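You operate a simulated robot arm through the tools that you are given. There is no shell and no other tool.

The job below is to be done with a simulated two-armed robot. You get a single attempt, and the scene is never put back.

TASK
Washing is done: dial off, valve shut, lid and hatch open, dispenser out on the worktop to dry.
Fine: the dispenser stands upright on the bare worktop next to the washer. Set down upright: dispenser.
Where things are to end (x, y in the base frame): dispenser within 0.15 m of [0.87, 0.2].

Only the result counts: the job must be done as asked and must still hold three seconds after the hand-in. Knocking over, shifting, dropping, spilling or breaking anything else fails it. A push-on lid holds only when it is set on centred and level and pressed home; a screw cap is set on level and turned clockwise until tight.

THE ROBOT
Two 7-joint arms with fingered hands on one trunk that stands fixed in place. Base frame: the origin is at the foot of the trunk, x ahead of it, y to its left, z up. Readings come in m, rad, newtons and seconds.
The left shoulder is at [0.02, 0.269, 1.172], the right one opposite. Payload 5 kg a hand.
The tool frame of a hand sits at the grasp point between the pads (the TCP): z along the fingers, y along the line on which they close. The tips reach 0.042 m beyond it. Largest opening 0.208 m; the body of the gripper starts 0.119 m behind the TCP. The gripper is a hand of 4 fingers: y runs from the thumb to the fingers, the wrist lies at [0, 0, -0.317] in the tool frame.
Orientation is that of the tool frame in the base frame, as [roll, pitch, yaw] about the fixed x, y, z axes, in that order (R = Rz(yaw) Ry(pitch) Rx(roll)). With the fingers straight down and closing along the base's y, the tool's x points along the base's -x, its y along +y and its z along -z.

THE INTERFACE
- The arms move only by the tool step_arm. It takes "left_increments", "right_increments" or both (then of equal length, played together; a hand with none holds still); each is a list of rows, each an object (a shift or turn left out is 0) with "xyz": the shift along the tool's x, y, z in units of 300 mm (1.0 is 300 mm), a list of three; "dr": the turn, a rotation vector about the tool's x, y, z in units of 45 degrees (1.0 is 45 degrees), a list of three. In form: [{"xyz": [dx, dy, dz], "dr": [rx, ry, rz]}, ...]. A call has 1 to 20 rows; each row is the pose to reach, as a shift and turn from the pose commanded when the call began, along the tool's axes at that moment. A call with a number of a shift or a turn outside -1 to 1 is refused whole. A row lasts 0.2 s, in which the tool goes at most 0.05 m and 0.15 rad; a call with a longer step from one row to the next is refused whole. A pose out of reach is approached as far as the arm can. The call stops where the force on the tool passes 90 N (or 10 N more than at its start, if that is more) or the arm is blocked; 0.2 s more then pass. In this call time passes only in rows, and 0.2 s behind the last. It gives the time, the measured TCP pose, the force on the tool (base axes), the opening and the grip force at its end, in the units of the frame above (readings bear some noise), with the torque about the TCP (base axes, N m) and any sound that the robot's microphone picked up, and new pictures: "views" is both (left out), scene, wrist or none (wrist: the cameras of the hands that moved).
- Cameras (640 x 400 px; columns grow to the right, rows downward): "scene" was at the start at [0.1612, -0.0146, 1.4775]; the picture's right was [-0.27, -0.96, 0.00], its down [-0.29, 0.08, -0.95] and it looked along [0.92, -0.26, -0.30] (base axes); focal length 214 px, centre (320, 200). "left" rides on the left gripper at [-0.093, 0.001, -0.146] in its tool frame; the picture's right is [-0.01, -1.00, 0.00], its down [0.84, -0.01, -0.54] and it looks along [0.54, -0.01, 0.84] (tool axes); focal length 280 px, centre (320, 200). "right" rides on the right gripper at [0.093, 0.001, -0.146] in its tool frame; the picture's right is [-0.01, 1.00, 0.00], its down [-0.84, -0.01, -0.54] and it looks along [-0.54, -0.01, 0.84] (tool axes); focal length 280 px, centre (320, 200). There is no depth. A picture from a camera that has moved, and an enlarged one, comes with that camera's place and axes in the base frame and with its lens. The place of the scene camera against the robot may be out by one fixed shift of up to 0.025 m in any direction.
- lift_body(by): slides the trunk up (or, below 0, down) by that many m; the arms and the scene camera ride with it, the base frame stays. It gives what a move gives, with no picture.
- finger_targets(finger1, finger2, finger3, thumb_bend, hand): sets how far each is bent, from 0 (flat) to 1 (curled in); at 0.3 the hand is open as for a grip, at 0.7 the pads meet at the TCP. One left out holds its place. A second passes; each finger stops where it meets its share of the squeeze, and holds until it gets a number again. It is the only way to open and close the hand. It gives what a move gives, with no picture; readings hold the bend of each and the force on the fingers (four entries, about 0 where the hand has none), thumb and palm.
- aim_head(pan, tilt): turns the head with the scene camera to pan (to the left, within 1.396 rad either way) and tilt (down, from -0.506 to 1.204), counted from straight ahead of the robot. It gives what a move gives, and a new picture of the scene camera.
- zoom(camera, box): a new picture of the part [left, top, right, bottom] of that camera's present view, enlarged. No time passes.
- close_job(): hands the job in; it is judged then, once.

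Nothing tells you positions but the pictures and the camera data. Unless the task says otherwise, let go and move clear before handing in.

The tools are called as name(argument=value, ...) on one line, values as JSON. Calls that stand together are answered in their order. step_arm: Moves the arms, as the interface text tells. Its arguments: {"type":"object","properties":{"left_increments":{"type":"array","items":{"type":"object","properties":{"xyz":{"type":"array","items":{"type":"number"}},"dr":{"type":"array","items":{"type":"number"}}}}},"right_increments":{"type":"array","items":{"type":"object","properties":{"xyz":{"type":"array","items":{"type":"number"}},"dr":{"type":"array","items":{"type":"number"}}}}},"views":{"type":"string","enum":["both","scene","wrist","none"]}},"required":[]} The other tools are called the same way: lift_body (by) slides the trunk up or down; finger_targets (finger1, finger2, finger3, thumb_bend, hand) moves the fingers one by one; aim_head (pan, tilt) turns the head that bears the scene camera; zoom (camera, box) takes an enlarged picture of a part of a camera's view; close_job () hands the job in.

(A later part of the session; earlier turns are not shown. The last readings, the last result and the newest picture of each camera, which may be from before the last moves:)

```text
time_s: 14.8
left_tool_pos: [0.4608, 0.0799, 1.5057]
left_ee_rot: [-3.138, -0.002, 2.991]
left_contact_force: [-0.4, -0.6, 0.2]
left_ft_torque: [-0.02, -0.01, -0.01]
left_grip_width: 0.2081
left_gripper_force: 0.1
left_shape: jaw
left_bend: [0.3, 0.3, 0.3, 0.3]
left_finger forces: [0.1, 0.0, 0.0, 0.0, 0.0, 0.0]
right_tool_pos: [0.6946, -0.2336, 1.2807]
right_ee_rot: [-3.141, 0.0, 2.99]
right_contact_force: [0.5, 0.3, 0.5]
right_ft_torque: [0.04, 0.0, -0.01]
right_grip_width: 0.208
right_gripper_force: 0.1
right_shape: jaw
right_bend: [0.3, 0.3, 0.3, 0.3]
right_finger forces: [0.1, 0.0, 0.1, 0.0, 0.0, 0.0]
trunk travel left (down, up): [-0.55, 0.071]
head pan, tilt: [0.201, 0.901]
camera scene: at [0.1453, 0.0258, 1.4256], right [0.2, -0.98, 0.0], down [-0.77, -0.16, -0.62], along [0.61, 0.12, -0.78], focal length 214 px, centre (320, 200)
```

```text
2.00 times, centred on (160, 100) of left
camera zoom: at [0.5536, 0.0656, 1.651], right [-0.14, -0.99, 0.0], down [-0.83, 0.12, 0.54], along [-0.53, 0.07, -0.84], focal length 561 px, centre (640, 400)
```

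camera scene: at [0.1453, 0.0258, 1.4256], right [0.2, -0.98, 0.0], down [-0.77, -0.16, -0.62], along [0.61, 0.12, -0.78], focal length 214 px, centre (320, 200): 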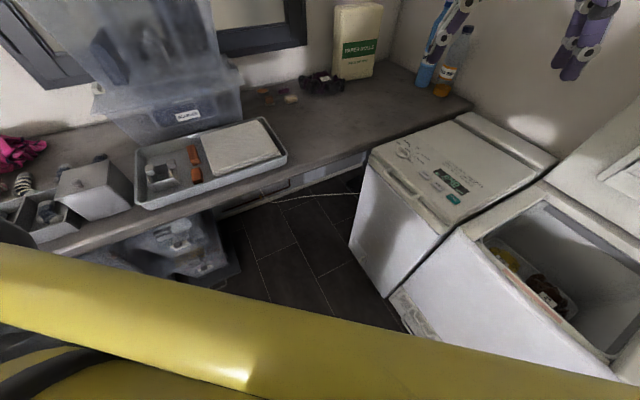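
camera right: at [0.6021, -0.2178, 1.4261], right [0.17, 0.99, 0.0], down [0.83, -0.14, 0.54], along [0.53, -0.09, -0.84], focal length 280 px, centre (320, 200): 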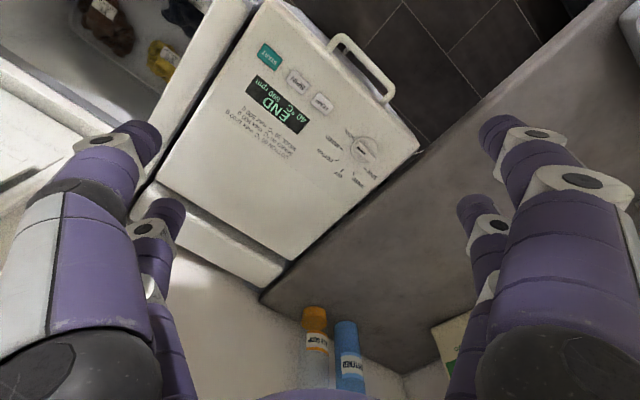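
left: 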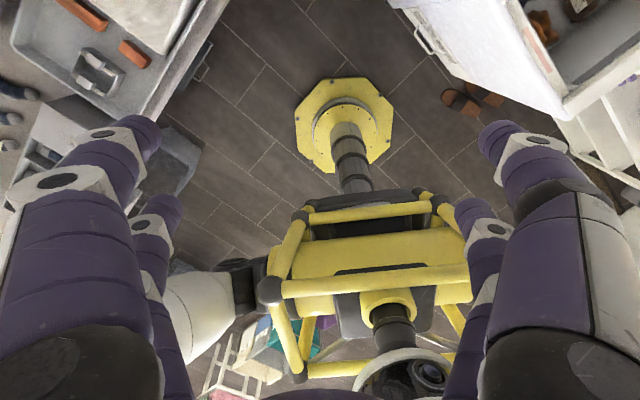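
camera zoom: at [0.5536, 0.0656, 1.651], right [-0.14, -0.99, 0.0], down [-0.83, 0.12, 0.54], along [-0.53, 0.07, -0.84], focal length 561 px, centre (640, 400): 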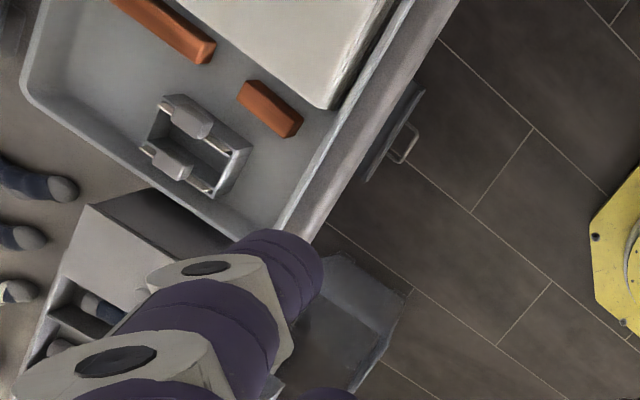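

A copper pipe runs under the worktop with a brass fitting where the hose meets it. I'll zoom in hard on that.

zoom(camera="scene", box=[246, 180, 294, 210])

zoom(camera="scene", box=[330, 150, 394, 190])

zoom(camera="right", box=[380, 60, 540, 160])

```text
13.33 times, centred on (270, 195) of scene
camera zoom: at [0.1453, 0.0258, 1.4256], right [0.2, -0.98, 0.0], down [-0.77, -0.16, -0.62], along [0.61, 0.12, -0.78], focal length 2860 px, centre (987, 267)
```

zoom: 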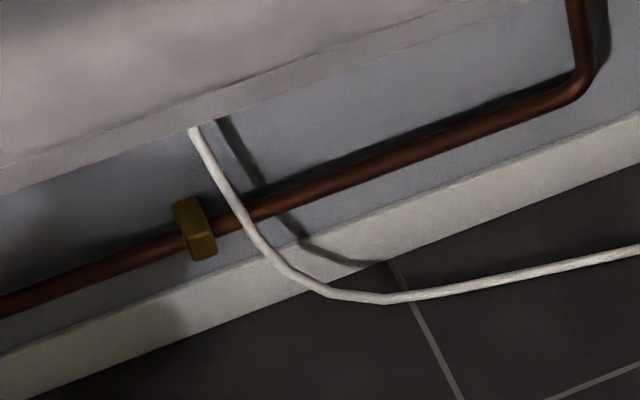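

```text
10.00 times, centred on (362, 170) of scene
camera zoom: at [0.1453, 0.0258, 1.4256], right [0.2, -0.98, 0.0], down [-0.77, -0.16, -0.62], along [0.61, 0.12, -0.78], focal length 2145 px, centre (-100, 500)
```

zoom: 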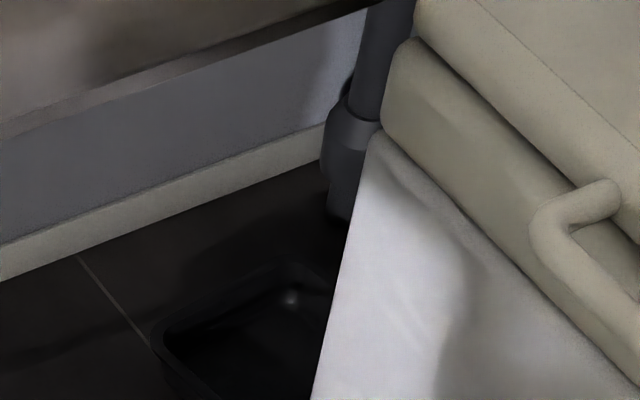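

```text
4.00 times, centred on (460, 110) of right
camera zoom: at [0.6015, -0.2177, 1.4264], right [0.17, 0.99, 0.0], down [0.83, -0.14, 0.54], along [0.53, -0.09, -0.84], focal length 1122 px, centre (-240, 560)
```

zoom: 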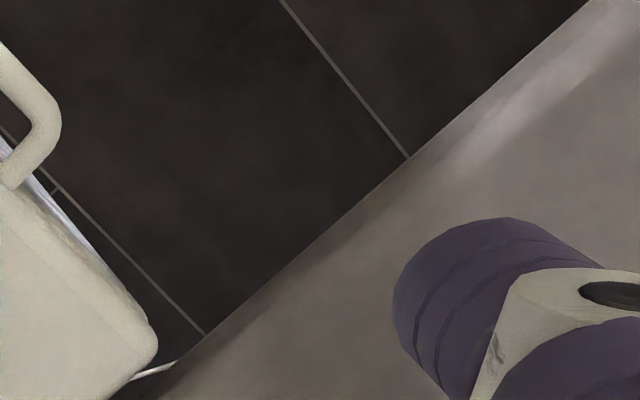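

The copper pipe and siphon look like background. Before touching the dial I want to understand the hand's finger layout, so I'll look at the right hand.

aim_head(pan=-0.3, tilt=0.3)

zoom(camera="scene", box=[240, 60, 480, 210])

zoom(camera="left", box=[0, 100, 640, 400])

```text
time_s: 15.8
left_tool_pos: [0.4613, 0.0799, 1.5057]
left_ee_rot: [-3.139, -0.001, 2.991]
left_contact_force: [0.6, 0.1, 0.0]
left_ft_torque: [-0.02, 0.02, 0.0]
left_grip_width: 0.2078
left_gripper_force: 0.0
left_shape: jaw
left_bend: [0.3, 0.3, 0.3, 0.3]
left_finger forces: [0.1, 0.0, 0.1, 0.0, 0.0, 0.0]
right_tool_pos: [0.6954, -0.2338, 1.2793]
right_ee_rot: [-3.141, 0.0, 2.99]
right_contact_force: [-0.1, 0.5, -0.7]
right_ft_torque: [0.01, 0.0, 0.03]
right_grip_width: 0.2079
right_gripper_force: 0.0
right_shape: jaw
right_bend: [0.3, 0.3, 0.3, 0.3]
right_finger forces: [0.0, 0.1, 0.0, 0.0, 0.0, 0.1]
trunk travel left (down, up): [-0.55, 0.071]
head pan, tilt: [-0.3, 0.3]
camera scene: at [0.1606, -0.0169, 1.4777], right [-0.3, -0.96, 0.0], down [-0.28, 0.09, -0.96], along [0.91, -0.28, -0.3], focal length 214 px, centre (320, 200)
```

scene: 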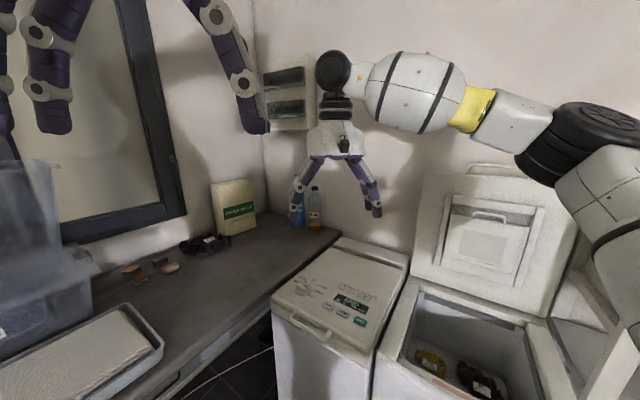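

```text
2.67 times, centred on (360, 135) of scene
camera zoom: at [0.1606, -0.0169, 1.4777], right [-0.3, -0.96, 0.0], down [-0.28, 0.09, -0.96], along [0.91, -0.28, -0.3], focal length 572 px, centre (213, 373)
```

zoom: 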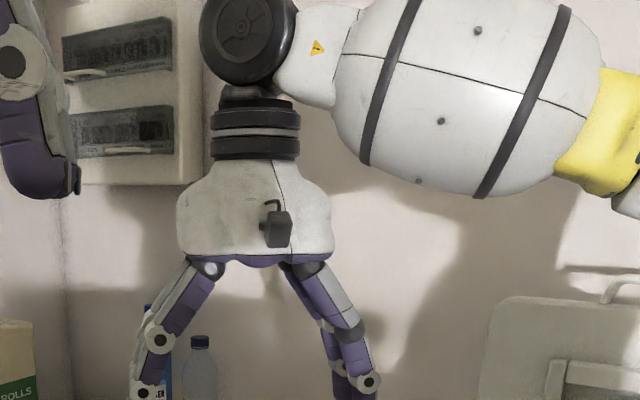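

```text
1.00 times, centred on (320, 250) of left (not enlarged: the box is as wide or as high as the picture)
camera zoom: at [0.5536, 0.0655, 1.651], right [-0.14, -0.99, 0.0], down [-0.83, 0.12, 0.54], along [-0.53, 0.07, -0.84], focal length 280 px, centre (320, 150)
```

zoom: 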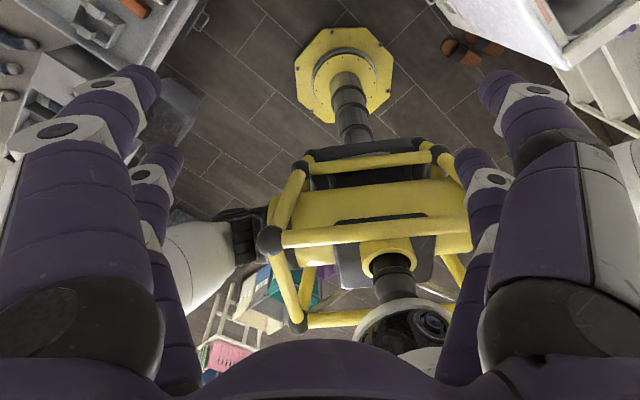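

Two fingers appear on each side at x=±0.03. I'll curl one at a time to learn which is which.

finger_targets(hand="right", finger1=0.6)

zoom(camera="right", box=[0, 0, 640, 400])

finger_targets(hand="right", finger1=0.3, thumb_bend=0.6)

zoom(camera="right", box=[0, 0, 640, 400])

finger_targets(hand="right", finger2=0.6, thumb_bend=0.3)

zoom(camera="right", box=[0, 0, 640, 400])

```text
time_s: 16.8
left_tool_pos: [0.4603, 0.0778, 1.5058]
left_ee_rot: [-3.139, 0.001, 2.991]
left_contact_force: [-0.2, 0.2, 0.1]
left_ft_torque: [-0.02, 0.0, 0.0]
left_grip_width: 0.2078
left_gripper_force: 0.0
left_shape: jaw
left_bend: [0.3, 0.3, 0.3, 0.3]
left_finger forces: [0.0, 0.0, 0.0, 0.1, 0.0, 0.0]
right_tool_pos: [0.6951, -0.2332, 1.2799]
right_ee_rot: [3.141, 0.001, 2.99]
right_contact_force: [0.1, -0.4, -0.3]
right_ft_torque: [-0.03, 0.01, -0.02]
right_grip_width: 0.1405
right_gripper_force: 0.1
right_shape: fingers
right_bend: [0.6, 0.3, 0.3, 0.3]
right_finger forces: [0.0, 0.0, 0.0, 0.0, 0.1, 0.1]
trunk travel left (down, up): [-0.55, 0.071]
head pan, tilt: [-0.3, 0.3]
```

```text
1.00 times, centred on (320, 200) of right (not enlarged: the box is as wide or as high as the picture)
camera zoom: at [0.6016, -0.2176, 1.4262], right [0.17, 0.99, 0.0], down [0.83, -0.14, 0.54], along [0.53, -0.09, -0.84], focal length 280 px, centre (320, 200)
```

zoom: 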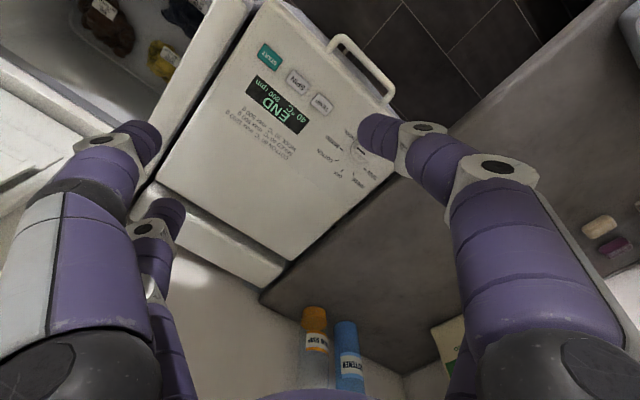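

```text
time_s: 17.8
left_tool_pos: [0.4603, 0.0785, 1.5045]
left_ee_rot: [-3.14, 0.0, 2.989]
left_contact_force: [-0.6, -0.5, -0.9]
left_ft_torque: [-0.04, 0.03, 0.02]
left_grip_width: 0.2078
left_gripper_force: 0.1
left_shape: jaw
left_bend: [0.3, 0.3, 0.3, 0.3]
left_finger forces: [0.0, 0.1, 0.0, 0.1, 0.0, 0.1]
right_tool_pos: [0.6943, -0.2329, 1.2799]
right_ee_rot: [-3.141, -0.001, 2.988]
right_contact_force: [0.2, -0.5, 0.1]
right_ft_torque: [0.0, 0.02, -0.01]
right_grip_width: 0.1391
right_gripper_force: 0.0
right_shape: fingers
right_bend: [0.3, 0.3, 0.3, 0.6]
right_finger forces: [0.0, 0.0, 0.2, 0.1, 0.1, 0.1]
trunk travel left (down, up): [-0.55, 0.071]
head pan, tilt: [-0.3, 0.3]
```

```text
1.00 times, centred on (320, 200) of right (not enlarged: the box is as wide or as high as the picture)
camera zoom: at [0.6016, -0.2176, 1.4263], right [0.17, 0.99, 0.0], down [0.83, -0.14, 0.54], along [0.53, -0.09, -0.84], focal length 280 px, centre (320, 200)
```

zoom: 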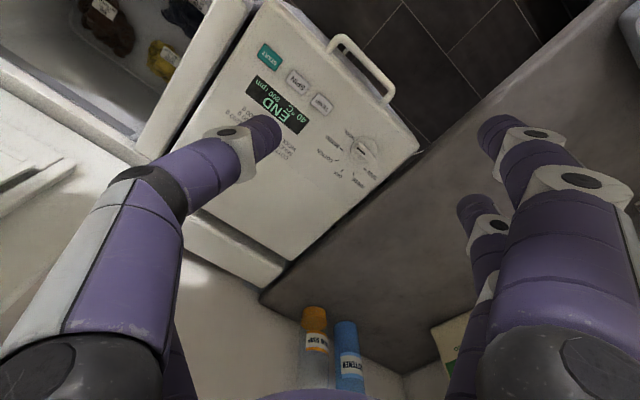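

```text
time_s: 18.8
left_tool_pos: [0.4606, 0.0777, 1.5056]
left_ee_rot: [-3.139, -0.001, 2.988]
left_contact_force: [0.2, 0.4, -0.8]
left_ft_torque: [-0.03, 0.02, -0.02]
left_grip_width: 0.2076
left_gripper_force: 0.0
left_shape: jaw
left_bend: [0.3, 0.3, 0.3, 0.3]
left_finger forces: [0.0, 0.1, 0.1, 0.1, 0.0, 0.0]
right_tool_pos: [0.6948, -0.2324, 1.2802]
right_ee_rot: [-3.142, 0.0, 2.99]
right_contact_force: [0.1, 0.5, 0.1]
right_ft_torque: [0.04, -0.01, 0.0]
right_grip_width: 0.2181
right_gripper_force: 0.1
right_shape: fingers
right_bend: [0.3, 0.6, 0.3, 0.3]
right_finger forces: [0.1, 0.0, 0.0, 0.0, 0.0, 0.0]
trunk travel left (down, up): [-0.55, 0.071]
head pan, tilt: [-0.3, 0.3]
```

```text
1.00 times, centred on (320, 200) of right (not enlarged: the box is as wide or as high as the picture)
camera zoom: at [0.6016, -0.2176, 1.4263], right [0.17, 0.99, 0.0], down [0.83, -0.14, 0.54], along [0.53, -0.09, -0.84], focal length 280 px, centre (320, 200)
```

zoom: 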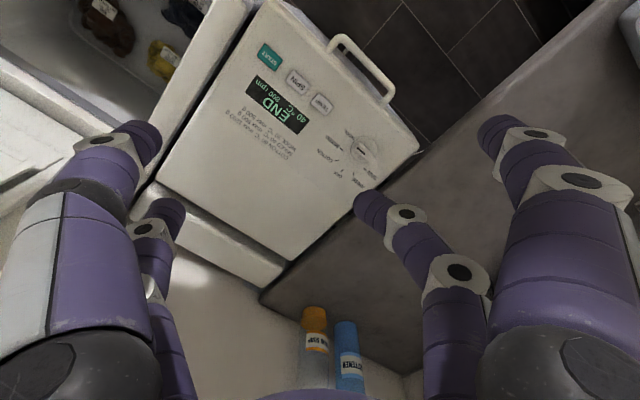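

finger1/thumb form the pair at tool x=+0.03, and finger2/finger3 the pair at x=-0.03. I'll bring the right camera closer to the dial for an accurate view.

finger_targets(hand="right", finger2=0.3)

step_arm(right_increments=[{"xyz": [-0.03, 0.041, 0.129]}, {"xyz": [-0.06, 0.082, 0.258]}, {"xyz": [-0.09, 0.123, 0.387]}, {"xyz": [-0.12, 0.164, 0.516]}, {"xyz": [-0.15, 0.205, 0.645]}, {"xyz": [-0.178, 0.247, 0.773]}], views="both")

zoom(camera="right", box=[220, 140, 412, 260])

```text
time_s: 19.8
left_tool_pos: [0.4601, 0.0794, 1.5056]
left_ee_rot: [-3.14, 0.001, 2.991]
left_contact_force: [-0.4, 0.1, 0.9]
left_ft_torque: [0.0, 0.0, 0.01]
left_grip_width: 0.2079
left_gripper_force: 0.1
left_shape: jaw
left_bend: [0.3, 0.3, 0.3, 0.3]
left_finger forces: [0.0, 0.0, 0.0, 0.0, 0.1, 0.0]
right_tool_pos: [0.6946, -0.2321, 1.2798]
right_ee_rot: [-3.141, 0.0, 2.991]
right_contact_force: [0.0, 0.4, 0.6]
right_ft_torque: [0.01, -0.03, 0.0]
right_grip_width: 0.2182
right_gripper_force: 0.1
right_shape: fingers
right_bend: [0.3, 0.3, 0.3, 0.3]
right_finger forces: [0.0, 0.0, 0.0, 0.1, 0.1, 0.0]
trunk travel left (down, up): [-0.55, 0.071]
head pan, tilt: [-0.3, 0.3]
```

```text
time_s: 21.2
left_tool_pos: [0.4606, 0.0778, 1.5042]
left_ee_rot: [-3.141, 0.0, 2.989]
left_contact_force: [0.5, -0.1, -0.8]
left_ft_torque: [0.0, 0.12, 0.03]
left_grip_width: 0.2076
left_gripper_force: 0.0
left_shape: jaw
left_bend: [0.3, 0.3, 0.3, 0.3]
left_finger forces: [0.1, 0.0, 0.0, 0.1, 0.0, 0.0]
right_tool_pos: [0.7608, -0.167, 1.0489]
right_ee_rot: [3.14, 0.0, 2.991]
right_contact_force: [-0.1, -0.5, 1.0]
right_ft_torque: [0.08, 0.06, 0.0]
right_grip_width: 0.218
right_gripper_force: 0.0
right_shape: fingers
right_bend: [0.3, 0.3, 0.3, 0.3]
right_finger forces: [0.0, 0.0, 0.0, 0.0, 0.1, 0.0]
trunk travel left (down, up): [-0.55, 0.071]
head pan, tilt: [-0.3, 0.3]
camera scene: at [0.1613, -0.017, 1.4776], right [-0.3, -0.96, 0.0], down [-0.28, 0.09, -0.95], along [0.91, -0.28, -0.3], focal length 214 px, centre (320, 200)
camera right: at [0.6668, -0.152, 1.1937], right [0.17, 0.99, 0.0], down [0.83, -0.14, 0.54], along [0.53, -0.09, -0.84], focal length 280 px, centre (320, 200)
```

scene: 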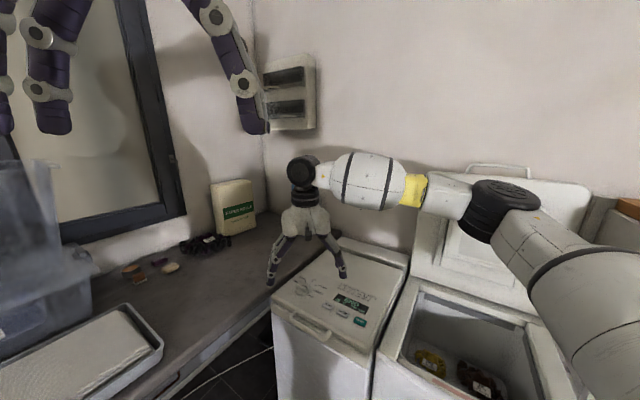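
right: 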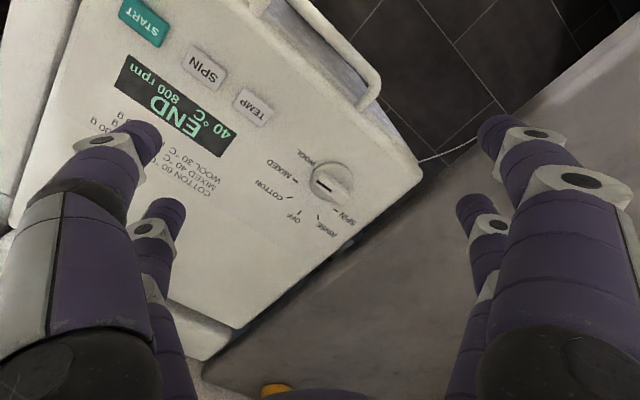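

```text
3.33 times, centred on (316, 200) of right
camera zoom: at [0.6668, -0.152, 1.1937], right [0.17, 0.99, 0.0], down [0.83, -0.14, 0.54], along [0.53, -0.09, -0.84], focal length 935 px, centre (333, 200)
```

zoom: 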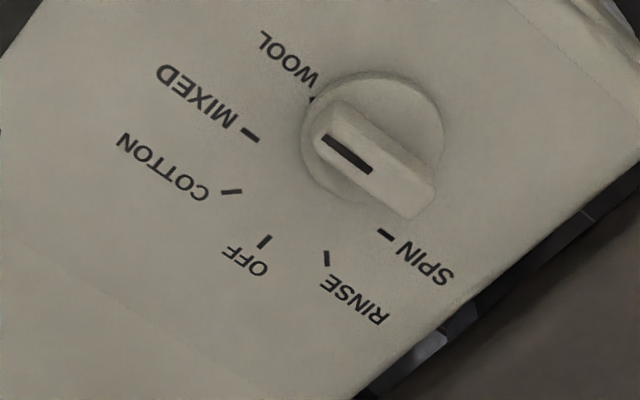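

Refined: dial axis near (0.834, -0.166), bar top z≈0.910, lid surface z≈0.876, with the bar pointing to MIXED (-141°). I'll turn and position the right hand so the finger1/thumb pair straddles the bar.

step_arm(right_increments=[{"xyz": [-0.05, 0.02, 0.0], "dr": [0, 0, -0.16]}, {"xyz": [-0.1, 0.04, 0.0], "dr": [0, 0, -0.32]}, {"xyz": [-0.15, 0.06, 0.0], "dr": [0, 0, -0.48]}, {"xyz": [-0.2, 0.08, 0.0], "dr": [0, 0, -0.64]}, {"xyz": [-0.25, 0.1, 0.0], "dr": [0, 0, -0.8]}, {"xyz": [-0.308, 0.114, 0.0], "dr": [0, 0, -0.955]}], views="wrist")

```text
time_s: 22.6
left_tool_pos: [0.4608, 0.0792, 1.5049]
left_ee_rot: [-3.141, -0.001, 2.99]
left_contact_force: [-0.9, 0.2, -0.9]
left_ft_torque: [-0.02, 0.02, 0.0]
left_grip_width: 0.2083
left_gripper_force: 0.1
left_shape: jaw
left_bend: [0.3, 0.3, 0.3, 0.3]
left_finger forces: [0.0, 0.0, 0.0, 0.0, 0.1, 0.1]
right_tool_pos: [0.8553, -0.1477, 1.0472]
right_ee_rot: [3.141, 0.0, -2.541]
right_contact_force: [0.5, -0.5, 0.9]
right_ft_torque: [0.0, 0.04, -0.01]
right_grip_width: 0.2182
right_gripper_force: 0.0
right_shape: fingers
right_bend: [0.3, 0.3, 0.3, 0.3]
right_finger forces: [0.0, 0.1, 0.0, 0.0, 0.0, 0.0]
trunk travel left (down, up): [-0.55, 0.071]
head pan, tilt: [-0.3, 0.3]
camera right: at [0.7771, -0.1996, 1.1939], right [-0.55, 0.83, 0.0], down [0.7, 0.47, 0.54], along [0.45, 0.3, -0.84], focal length 280 px, centre (320, 200)
```

right: 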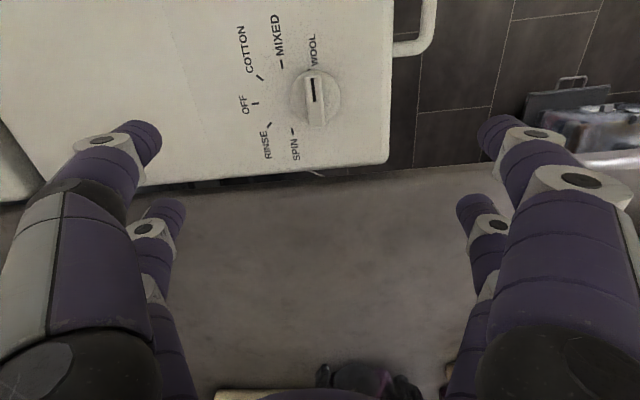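

zoom(camera="right", box=[240, 40, 400, 140])

```text
4.00 times, centred on (320, 90) of right
camera zoom: at [0.7771, -0.1996, 1.1939], right [-0.55, 0.83, 0.0], down [0.7, 0.47, 0.54], along [0.45, 0.3, -0.84], focal length 1122 px, centre (320, 640)
```

zoom: 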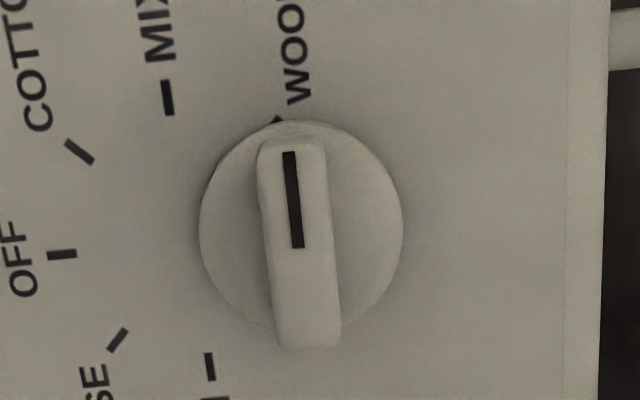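

Both readings of the dial agree that OFF lies 90° counter-clockwise from the current pointer. I'll align to the bar, lower to just above it and half-close the finger1/thumb pair.

step_arm(right_increments=[{"xyz": [-0.005, -0.003, 0.1], "dr": [0, 0, -0.05]}, {"xyz": [-0.011, -0.0077, 0.2], "dr": [0, 0, -0.0955]}, {"xyz": [-0.011, -0.0077, 0.257], "dr": [0, 0, -0.0955]}], views="none")

finger_targets(hand="right", finger1=0.6, thumb_bend=0.6)

zoom(camera="right", box=[160, 0, 480, 200])

zoom(camera="scene", box=[230, 180, 390, 280])

```text
time_s: 23.4
left_tool_pos: [0.4613, 0.0795, 1.5053]
left_ee_rot: [-3.14, 0.001, 2.991]
left_contact_force: [1.8, 0.0, -0.9]
left_ft_torque: [0.0, 0.14, 0.0]
left_grip_width: 0.2079
left_gripper_force: 0.1
left_shape: jaw
left_bend: [0.3, 0.3, 0.3, 0.3]
left_finger forces: [0.0, 0.1, 0.0, 0.0, 0.0, 0.1]
right_tool_pos: [0.8614, -0.1482, 0.9703]
right_ee_rot: [3.142, 0.0, -2.468]
right_contact_force: [0.4, -0.5, -0.6]
right_ft_torque: [0.03, 0.05, -0.01]
right_grip_width: 0.2182
right_gripper_force: 0.1
right_shape: fingers
right_bend: [0.3, 0.3, 0.3, 0.3]
right_finger forces: [0.0, 0.0, 0.1, 0.0, 0.0, 0.0]
trunk travel left (down, up): [-0.55, 0.071]
head pan, tilt: [-0.3, 0.3]
```

```text
time_s: 24.4
left_tool_pos: [0.4597, 0.0793, 1.5038]
left_ee_rot: [-3.141, 0.0, 2.99]
left_contact_force: [-0.1, 0.6, -0.7]
left_ft_torque: [-0.01, -0.01, 0.0]
left_grip_width: 0.2077
left_gripper_force: 0.0
left_shape: jaw
left_bend: [0.3, 0.3, 0.3, 0.3]
left_finger forces: [0.0, 0.0, 0.0, 0.0, 0.0, 0.0]
right_tool_pos: [0.8602, -0.1481, 0.9715]
right_ee_rot: [3.141, 0.001, -2.465]
right_contact_force: [0.0, -0.3, -0.1]
right_ft_torque: [0.0, -0.04, 0.01]
right_grip_width: 0.0608
right_gripper_force: 0.0
right_shape: fingers
right_bend: [0.6, 0.3, 0.3, 0.6]
right_finger forces: [0.1, 0.1, 0.0, 0.1, 0.1, 0.0]
trunk travel left (down, up): [-0.55, 0.071]
head pan, tilt: [-0.3, 0.3]
```

```text
2.00 times, centred on (320, 100) of right
camera zoom: at [0.7854, -0.2055, 1.1168], right [-0.61, 0.79, 0.0], down [0.67, 0.52, 0.54], along [0.43, 0.33, -0.84], focal length 561 px, centre (320, 400)
```

zoom: 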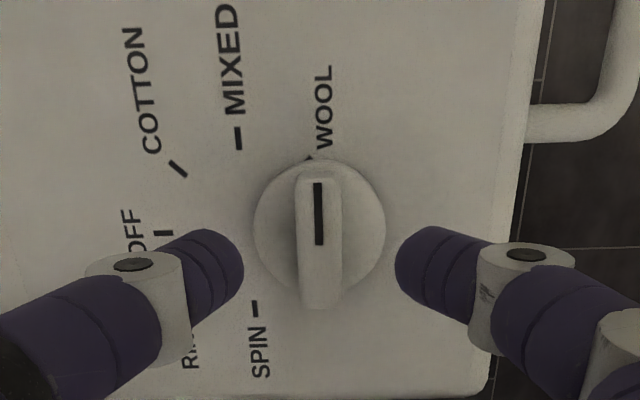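

```text
4.00 times, centred on (310, 230) of scene
camera zoom: at [0.1603, -0.0169, 1.4779], right [-0.3, -0.96, 0.0], down [-0.28, 0.09, -0.96], along [0.91, -0.28, -0.3], focal length 858 px, centre (360, 80)
```

zoom: 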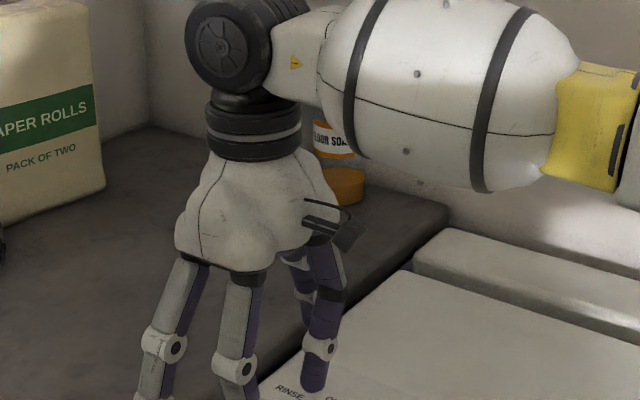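

The bar is nicely centred between finger1 and thumb. I'll descend about 36 mm and close that pair on it.

step_arm(right_increments=[{"xyz": [0, 0, 0.04]}, {"xyz": [0, 0, 0.08]}, {"xyz": [0, 0, 0.118]}], views="none")

zoom(camera="right", box=[160, 0, 480, 200])

finger_targets(hand="right", finger1=0.7, thumb_bend=0.7)

zoom(camera="right", box=[160, 0, 480, 200])

```text
time_s: 25.2
left_tool_pos: [0.4597, 0.0796, 1.5057]
left_ee_rot: [-3.139, 0.0, 2.99]
left_contact_force: [0.7, 0.1, -0.5]
left_ft_torque: [0.02, 0.06, 0.01]
left_grip_width: 0.2081
left_gripper_force: 0.1
left_shape: jaw
left_bend: [0.3, 0.3, 0.3, 0.3]
left_finger forces: [0.0, 0.0, 0.0, 0.1, 0.0, 0.0]
right_tool_pos: [0.8611, -0.1479, 0.9351]
right_ee_rot: [3.141, 0.001, -2.468]
right_contact_force: [-0.1, 0.0, 0.0]
right_ft_torque: [0.02, 0.02, 0.04]
right_grip_width: 0.0605
right_gripper_force: 0.1
right_shape: fingers
right_bend: [0.6, 0.3, 0.3, 0.6]
right_finger forces: [0.1, 0.0, 0.1, 0.1, 0.0, 0.0]
trunk travel left (down, up): [-0.55, 0.071]
head pan, tilt: [-0.3, 0.3]
```

```text
2.00 times, centred on (320, 100) of right
camera zoom: at [0.7851, -0.2054, 1.0812], right [-0.61, 0.79, 0.0], down [0.67, 0.52, 0.54], along [0.43, 0.33, -0.84], focal length 561 px, centre (320, 400)
```

zoom: 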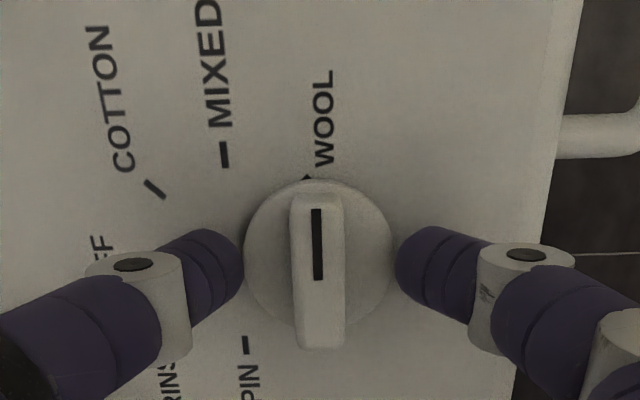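

```text
time_s: 26.2
left_tool_pos: [0.4594, 0.0791, 1.5063]
left_ee_rot: [3.141, 0.002, 2.99]
left_contact_force: [-0.3, -0.3, 0.4]
left_ft_torque: [-0.02, 0.02, 0.0]
left_grip_width: 0.2079
left_gripper_force: 0.1
left_shape: jaw
left_bend: [0.3, 0.3, 0.3, 0.3]
left_finger forces: [0.0, 0.2, 0.0, 0.0, 0.0, 0.1]
right_tool_pos: [0.8587, -0.1476, 0.9374]
right_ee_rot: [3.14, 0.002, -2.468]
right_contact_force: [1.6, 0.7, 18.7]
right_ft_torque: [-0.28, 0.35, 0.02]
right_grip_width: 0.0309
right_gripper_force: 13.6
right_shape: fingers
right_bend: [0.65, 0.3, 0.3, 0.68]
right_finger forces: [13.1, 0.0, 0.0, 0.0, 14.6, 0.0]
trunk travel left (down, up): [-0.55, 0.071]
head pan, tilt: [-0.3, 0.3]
```

```text
2.00 times, centred on (320, 100) of right
camera zoom: at [0.7842, -0.2049, 1.083], right [-0.61, 0.79, 0.0], down [0.67, 0.52, 0.54], along [0.43, 0.33, -0.84], focal length 561 px, centre (320, 400)
```

zoom: 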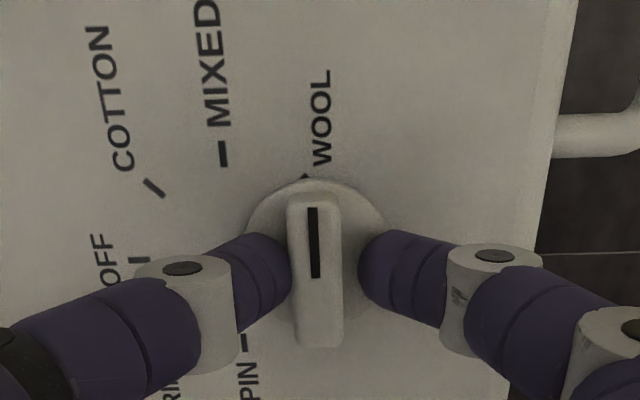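

Fingertips seem to press down on the dial's disc (18 N upward). I'll loosen, rise a few millimetres and grip again.

finger_targets(hand="right", finger1=0.6, thumb_bend=0.6)

step_arm(right_increments=[{"xyz": [0, 0, -0.03]}], views="none")

finger_targets(hand="right", finger1=0.72, thumb_bend=0.72)

zoom(camera="right", box=[160, 0, 480, 200])

```text
time_s: 27.2
left_tool_pos: [0.4613, 0.0791, 1.5045]
left_ee_rot: [-3.139, 0.001, 2.991]
left_contact_force: [1.0, 0.3, -0.4]
left_ft_torque: [-0.04, 0.0, -0.01]
left_grip_width: 0.208
left_gripper_force: 0.0
left_shape: jaw
left_bend: [0.3, 0.3, 0.3, 0.3]
left_finger forces: [0.0, 0.0, 0.0, 0.1, 0.1, 0.0]
right_tool_pos: [0.8608, -0.1476, 0.9353]
right_ee_rot: [-3.141, 0.0, -2.466]
right_contact_force: [0.1, 0.6, 0.6]
right_ft_torque: [-0.02, 0.02, 0.0]
right_grip_width: 0.0603
right_gripper_force: 0.0
right_shape: fingers
right_bend: [0.6, 0.3, 0.3, 0.6]
right_finger forces: [0.0, 0.1, 0.1, 0.0, 0.0, 0.1]
trunk travel left (down, up): [-0.55, 0.071]
head pan, tilt: [-0.3, 0.3]
```

```text
time_s: 27.6
left_tool_pos: [0.4603, 0.0787, 1.5046]
left_ee_rot: [-3.139, 0.002, 2.992]
left_contact_force: [0.1, 0.5, -0.3]
left_ft_torque: [-0.03, -0.05, 0.03]
left_grip_width: 0.2078
left_gripper_force: 0.0
left_shape: jaw
left_bend: [0.3, 0.3, 0.3, 0.3]
left_finger forces: [0.0, 0.0, 0.0, 0.0, 0.0, 0.0]
right_tool_pos: [0.859, -0.1474, 0.9462]
right_ee_rot: [3.141, 0.001, -2.468]
right_contact_force: [0.6, -0.9, 0.4]
right_ft_torque: [-0.01, -0.02, -0.05]
right_grip_width: 0.0603
right_gripper_force: 0.0
right_shape: fingers
right_bend: [0.6, 0.3, 0.3, 0.6]
right_finger forces: [0.1, 0.1, 0.0, 0.0, 0.0, 0.0]
trunk travel left (down, up): [-0.55, 0.071]
head pan, tilt: [-0.3, 0.3]
```

```text
time_s: 28.6
left_tool_pos: [0.4611, 0.0785, 1.5054]
left_ee_rot: [-3.14, -0.002, 2.989]
left_contact_force: [0.3, 0.1, 0.2]
left_ft_torque: [-0.02, 0.01, 0.01]
left_grip_width: 0.2079
left_gripper_force: 0.0
left_shape: jaw
left_bend: [0.3, 0.3, 0.3, 0.3]
left_finger forces: [0.0, 0.1, 0.0, 0.0, 0.0, 0.0]
right_tool_pos: [0.8589, -0.1484, 0.9437]
right_ee_rot: [-3.141, 0.0, -2.47]
right_contact_force: [4.4, -4.2, -3.0]
right_ft_torque: [-0.11, -0.21, 0.12]
right_grip_width: 0.0219
right_gripper_force: 8.4
right_shape: fingers
right_bend: [0.67, 0.3, 0.3, 0.69]
right_finger forces: [5.9, 0.1, 0.1, 0.0, 11.3, 0.0]
trunk travel left (down, up): [-0.55, 0.071]
head pan, tilt: [-0.3, 0.3]
```

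```text
2.00 times, centred on (320, 100) of right
camera zoom: at [0.785, -0.2058, 1.0903], right [-0.61, 0.79, 0.0], down [0.67, 0.52, 0.54], along [0.43, 0.33, -0.84], focal length 561 px, centre (320, 400)
```

zoom: 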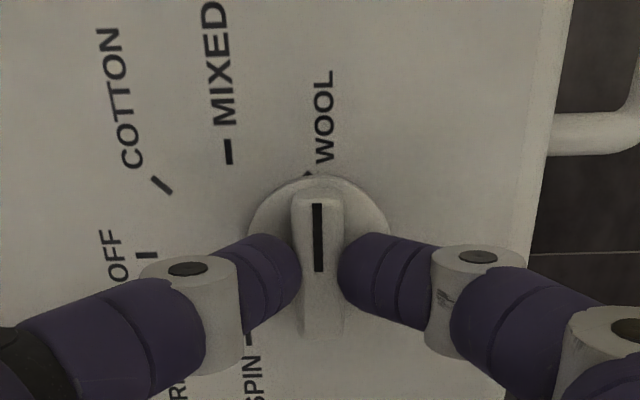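

I have a firm pinch on the bar. Now I'll turn about the dial axis, counter-clockwise from above, 40° first.

step_arm(right_increments=[{"xyz": [0.00065, 0.0112, 0], "dr": [0, 0, -0.148]}, {"xyz": [0.0026, 0.0223, 0], "dr": [0, 0, -0.296]}, {"xyz": [0.0058, 0.0331, 0], "dr": [0, 0, -0.444]}, {"xyz": [0.0103, 0.0434, 0], "dr": [0, 0, -0.593]}, {"xyz": [0.0159, 0.0531, 0], "dr": [0, 0, -0.741]}, {"xyz": [0.0226, 0.0621, 0], "dr": [0, 0, -0.889]}], views="wrist")

zoom(camera="right", box=[160, 0, 480, 200])

```text
time_s: 30.0
left_tool_pos: [0.4608, 0.0784, 1.5059]
left_ee_rot: [-3.14, 0.0, 2.991]
left_contact_force: [0.4, 0.6, 1.4]
left_ft_torque: [0.01, -0.01, -0.02]
left_grip_width: 0.2079
left_gripper_force: 0.1
left_shape: jaw
left_bend: [0.3, 0.3, 0.3, 0.3]
left_finger forces: [0.0, 0.1, 0.1, 0.0, 0.1, 0.1]
right_tool_pos: [0.8435, -0.1363, 0.9443]
right_ee_rot: [-3.141, 0.0, -1.769]
right_contact_force: [5.4, -6.8, -0.2]
right_ft_torque: [-0.22, -0.22, 0.21]
right_grip_width: 0.0215
right_gripper_force: 9.2
right_shape: fingers
right_bend: [0.67, 0.3, 0.3, 0.69]
right_finger forces: [5.3, 0.0, 0.0, 0.1, 13.1, 0.1]
trunk travel left (down, up): [-0.55, 0.071]
head pan, tilt: [-0.3, 0.3]
camera right: at [0.8224, -0.2293, 1.0906], right [-0.98, 0.21, 0.0], down [0.18, 0.82, 0.54], along [0.11, 0.53, -0.84], focal length 280 px, centre (320, 200)
```

right: 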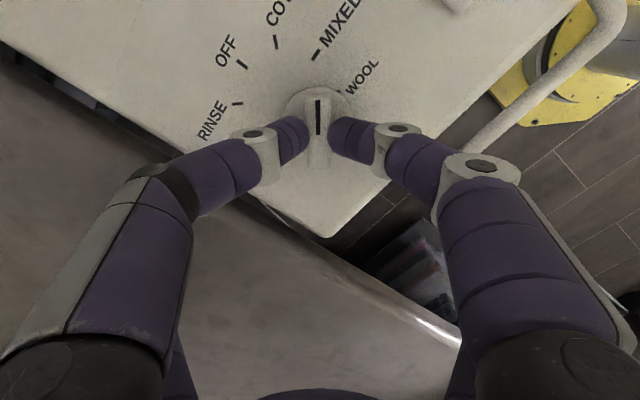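

```text
2.00 times, centred on (320, 100) of right
camera zoom: at [0.8224, -0.2293, 1.0906], right [-0.98, 0.21, 0.0], down [0.18, 0.82, 0.54], along [0.11, 0.53, -0.84], focal length 561 px, centre (320, 400)
```

zoom: 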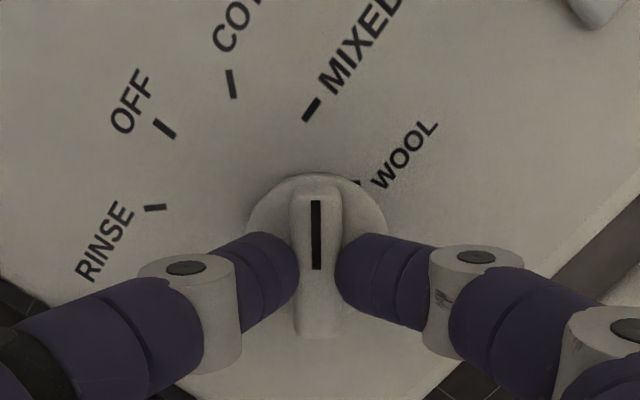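

It turns well. Another 45°.

step_arm(right_increments=[{"xyz": [0.0006, 0.0108, 0], "dr": [0, 0, -0.1429]}, {"xyz": [0.0024, 0.0215, 0], "dr": [0, 0, -0.2857]}, {"xyz": [0.0054, 0.0319, 0], "dr": [0, 0, -0.4286]}, {"xyz": [0.0096, 0.042, 0], "dr": [0, 0, -0.5714]}, {"xyz": [0.0148, 0.0515, 0], "dr": [0, 0, -0.7143]}, {"xyz": [0.0211, 0.0603, 0], "dr": [0, 0, -0.857]}, {"xyz": [0.0283, 0.0684, 0], "dr": [0, 0, -1.0]}], views="wrist")

zoom(camera="right", box=[160, 0, 480, 200])

```text
time_s: 31.6
left_tool_pos: [0.4614, 0.0798, 1.5048]
left_ee_rot: [-3.141, 0.0, 2.991]
left_contact_force: [0.4, 0.2, -0.3]
left_ft_torque: [-0.04, 0.01, -0.01]
left_grip_width: 0.208
left_gripper_force: 0.0
left_shape: jaw
left_bend: [0.3, 0.3, 0.3, 0.3]
left_finger forces: [0.0, 0.0, 0.0, 0.0, 0.0, 0.0]
right_tool_pos: [0.8215, -0.1422, 0.9436]
right_ee_rot: [-3.141, 0.001, -0.984]
right_contact_force: [8.5, -3.2, -1.9]
right_ft_torque: [-0.06, -0.26, 0.14]
right_grip_width: 0.0214
right_gripper_force: 9.1
right_shape: fingers
right_bend: [0.67, 0.3, 0.3, 0.69]
right_finger forces: [5.9, 0.0, 0.1, 0.0, 11.1, 0.1]
trunk travel left (down, up): [-0.55, 0.071]
head pan, tilt: [-0.3, 0.3]
camera right: at [0.8715, -0.2205, 1.0904], right [-0.84, -0.54, 0.0], down [-0.46, 0.71, 0.54], along [-0.29, 0.45, -0.84], focal length 280 px, centre (320, 200)
```

right: 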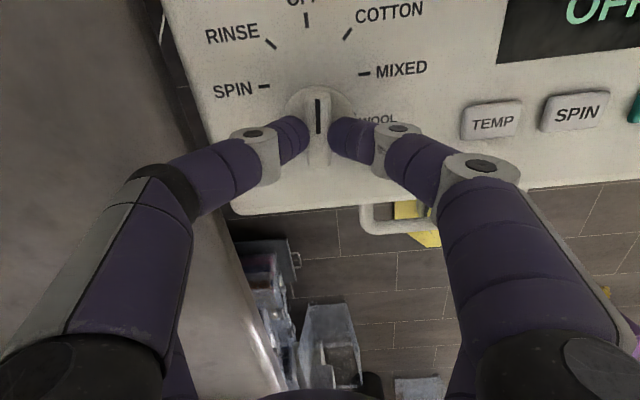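

```text
2.00 times, centred on (320, 100) of right
camera zoom: at [0.8715, -0.2205, 1.0904], right [-0.84, -0.54, 0.0], down [-0.46, 0.71, 0.54], along [-0.29, 0.45, -0.84], focal length 561 px, centre (320, 400)
```

zoom: 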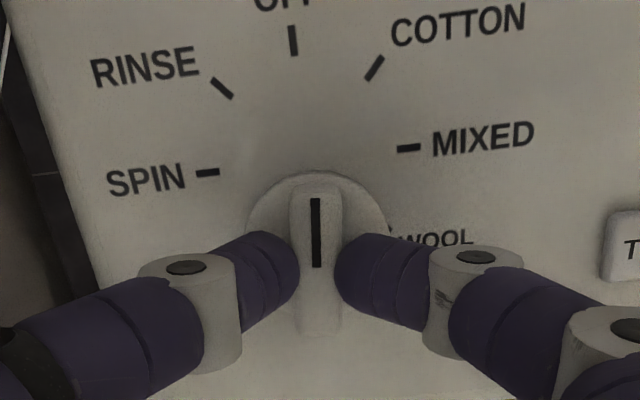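

The display now reads OFF. I'll add the remaining ~4.5° to centre it, then release and rise.

step_arm(right_increments=[{"xyz": [0.0003, 0.0076, 0], "dr": [0, 0, -0.1]}], views="none")

finger_targets(hand="right", finger1=0.6, thumb_bend=0.6)

step_arm(right_increments=[{"xyz": [0, 0, -0.1]}, {"xyz": [0, 0, -0.25]}, {"xyz": [0, 0, -0.4]}, {"xyz": [0, 0, -0.55]}], views="wrist")

zoom(camera="right", box=[160, 0, 480, 200])

```text
time_s: 32.0
left_tool_pos: [0.4613, 0.0787, 1.506]
left_ee_rot: [-3.138, 0.002, 2.99]
left_contact_force: [0.1, 0.4, 0.6]
left_ft_torque: [-0.03, -0.01, -0.01]
left_grip_width: 0.2077
left_gripper_force: 0.1
left_shape: jaw
left_bend: [0.3, 0.3, 0.3, 0.3]
left_finger forces: [0.0, 0.0, 0.0, 0.0, 0.0, 0.1]
right_tool_pos: [0.8212, -0.1423, 0.9445]
right_ee_rot: [3.141, 0.0, -0.907]
right_contact_force: [8.0, -3.9, -0.4]
right_ft_torque: [-0.14, -0.27, 0.17]
right_grip_width: 0.0213
right_gripper_force: 8.3
right_shape: fingers
right_bend: [0.67, 0.3, 0.3, 0.69]
right_finger forces: [6.1, 0.0, 0.0, 0.0, 11.0, 0.1]
trunk travel left (down, up): [-0.55, 0.071]
head pan, tilt: [-0.3, 0.3]
```

```text
time_s: 33.0
left_tool_pos: [0.459, 0.0786, 1.5055]
left_ee_rot: [3.141, 0.0, 2.99]
left_contact_force: [-0.5, -0.4, 0.5]
left_ft_torque: [0.03, -0.01, 0.0]
left_grip_width: 0.2079
left_gripper_force: 0.1
left_shape: jaw
left_bend: [0.3, 0.3, 0.3, 0.3]
left_finger forces: [0.0, 0.1, 0.0, 0.0, 0.0, 0.0]
right_tool_pos: [0.8189, -0.1433, 0.9455]
right_ee_rot: [-3.141, 0.001, -0.907]
right_contact_force: [0.3, -0.4, 0.5]
right_ft_torque: [0.01, 0.01, 0.0]
right_grip_width: 0.0599
right_gripper_force: 0.0
right_shape: fingers
right_bend: [0.6, 0.3, 0.3, 0.6]
right_finger forces: [0.0, 0.1, 0.0, 0.0, 0.0, 0.0]
trunk travel left (down, up): [-0.55, 0.071]
head pan, tilt: [-0.3, 0.3]
```

```text
time_s: 34.0
left_tool_pos: [0.4582, 0.079, 1.5057]
left_ee_rot: [-3.141, 0.001, 2.991]
left_contact_force: [-1.3, 0.6, 0.1]
left_ft_torque: [-0.08, -0.16, 0.0]
left_grip_width: 0.2077
left_gripper_force: 0.0
left_shape: jaw
left_bend: [0.3, 0.3, 0.3, 0.3]
left_finger forces: [0.0, 0.0, 0.0, 0.0, 0.0, 0.0]
right_tool_pos: [0.8181, -0.1425, 1.1101]
right_ee_rot: [-3.141, 0.0, -0.906]
right_contact_force: [-0.8, 0.9, -0.4]
right_ft_torque: [-0.03, -0.03, 0.03]
right_grip_width: 0.06
right_gripper_force: 0.1
right_shape: fingers
right_bend: [0.6, 0.3, 0.3, 0.6]
right_finger forces: [0.1, 0.0, 0.1, 0.0, 0.0, 0.0]
trunk travel left (down, up): [-0.55, 0.071]
head pan, tilt: [-0.3, 0.3]
camera right: at [0.8743, -0.217, 1.2563], right [-0.8, -0.61, 0.0], down [-0.51, 0.67, 0.54], along [-0.33, 0.43, -0.84], focal length 280 px, centre (320, 200)
```

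right: 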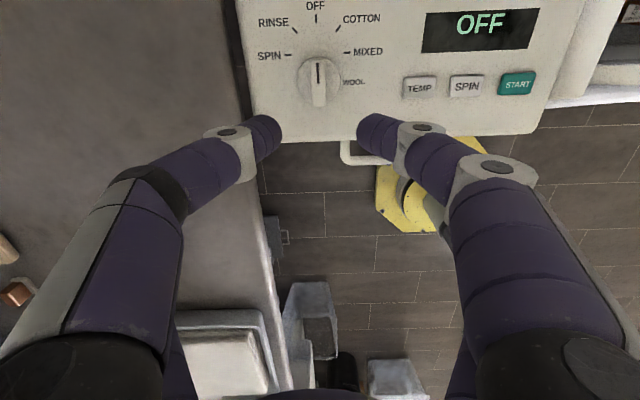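

```text
2.00 times, centred on (320, 100) of right
camera zoom: at [0.8743, -0.217, 1.2563], right [-0.8, -0.61, 0.0], down [-0.51, 0.67, 0.54], along [-0.33, 0.43, -0.84], focal length 561 px, centre (320, 400)
```

zoom: 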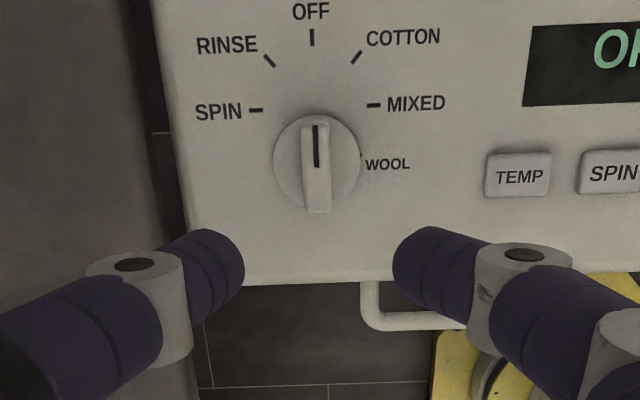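

Dial is OFF and the display confirms it. Next the lid: I'll swing the right hand to point at the washer's front (along its depth direction) and shift the left hand out of the way.

step_arm(right_increments=[{"xyz": [-0.08, 0, 0], "dr": [0, 0.16, 0]}, {"xyz": [-0.16, 0, 0], "dr": [0, 0.33, 0]}, {"xyz": [-0.25, 0, 0], "dr": [0, 0.5, 0]}, {"xyz": [-0.33, 0, 0], "dr": [0, 0.66, 0]}, {"xyz": [-0.41, 0, 0], "dr": [0, 0.83, 0]}, {"xyz": [-0.5, 0, 0], "dr": [0, 1.0, 0]}], left_increments=[{"xyz": [0, 0.1, 0]}, {"xyz": [0, 0.2, 0]}, {"xyz": [0, 0.3, 0]}, {"xyz": [0, 0.4, 0]}, {"xyz": [0, 0.5, 0]}, {"xyz": [0, 0.6, 0]}], views="both")

```text
time_s: 35.4
left_tool_pos: [0.4861, 0.2602, 1.5051]
left_ee_rot: [-3.138, 0.003, 2.991]
left_contact_force: [-1.8, 3.0, 0.9]
left_ft_torque: [-0.39, -0.1, 0.03]
left_grip_width: 0.2079
left_gripper_force: 0.1
left_shape: jaw
left_bend: [0.3, 0.3, 0.3, 0.3]
left_finger forces: [0.0, 0.0, 0.1, 0.1, 0.0, 0.1]
right_tool_pos: [0.7277, -0.0229, 1.111]
right_ee_rot: [3.141, -0.79, -0.906]
right_contact_force: [-0.5, 0.3, -0.4]
right_ft_torque: [-0.1, -0.05, -0.01]
right_grip_width: 0.0596
right_gripper_force: 0.1
right_shape: fingers
right_bend: [0.6, 0.3, 0.3, 0.6]
right_finger forces: [0.1, 0.0, 0.0, 0.0, 0.0, 0.1]
trunk travel left (down, up): [-0.55, 0.071]
head pan, tilt: [-0.3, 0.3]
camera scene: at [0.1596, -0.0147, 1.4781], right [-0.29, -0.96, 0.0], down [-0.28, 0.09, -0.96], along [0.91, -0.28, -0.29], focal length 214 px, centre (320, 200)
camera right: at [0.7009, 0.0058, 1.2797], right [-0.79, -0.61, -0.01], down [-0.59, 0.78, -0.22], along [0.14, -0.17, -0.98], focal length 280 px, centre (320, 200)
camera left: at [0.5793, 0.2478, 1.6515], right [-0.14, -0.99, 0.0], down [-0.84, 0.12, 0.54], along [-0.53, 0.07, -0.84], focal length 280 px, centre (320, 200)
```

scene: 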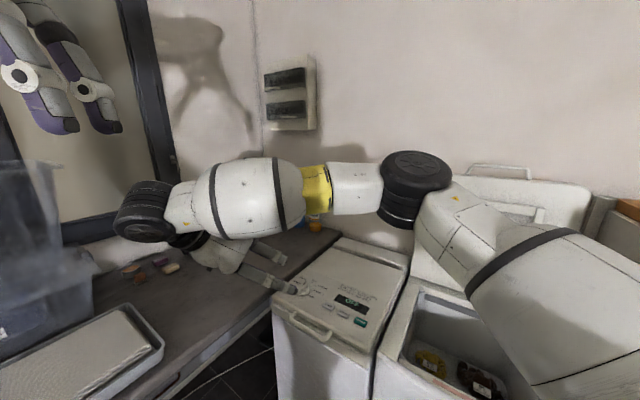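
right: 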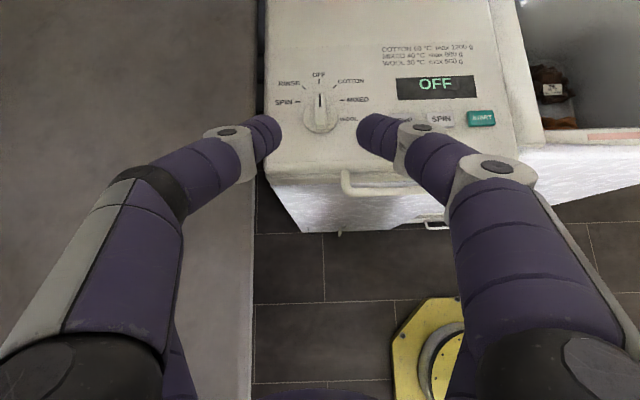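
left: 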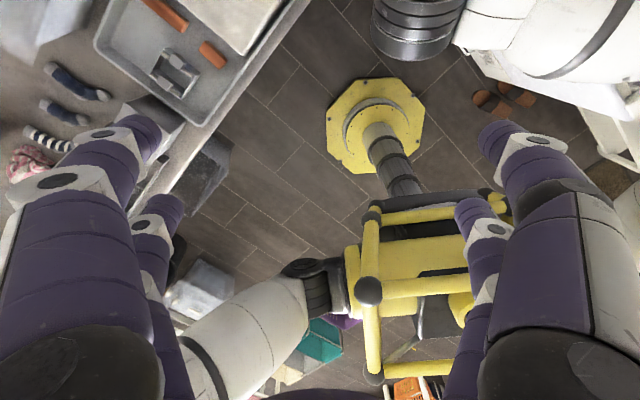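

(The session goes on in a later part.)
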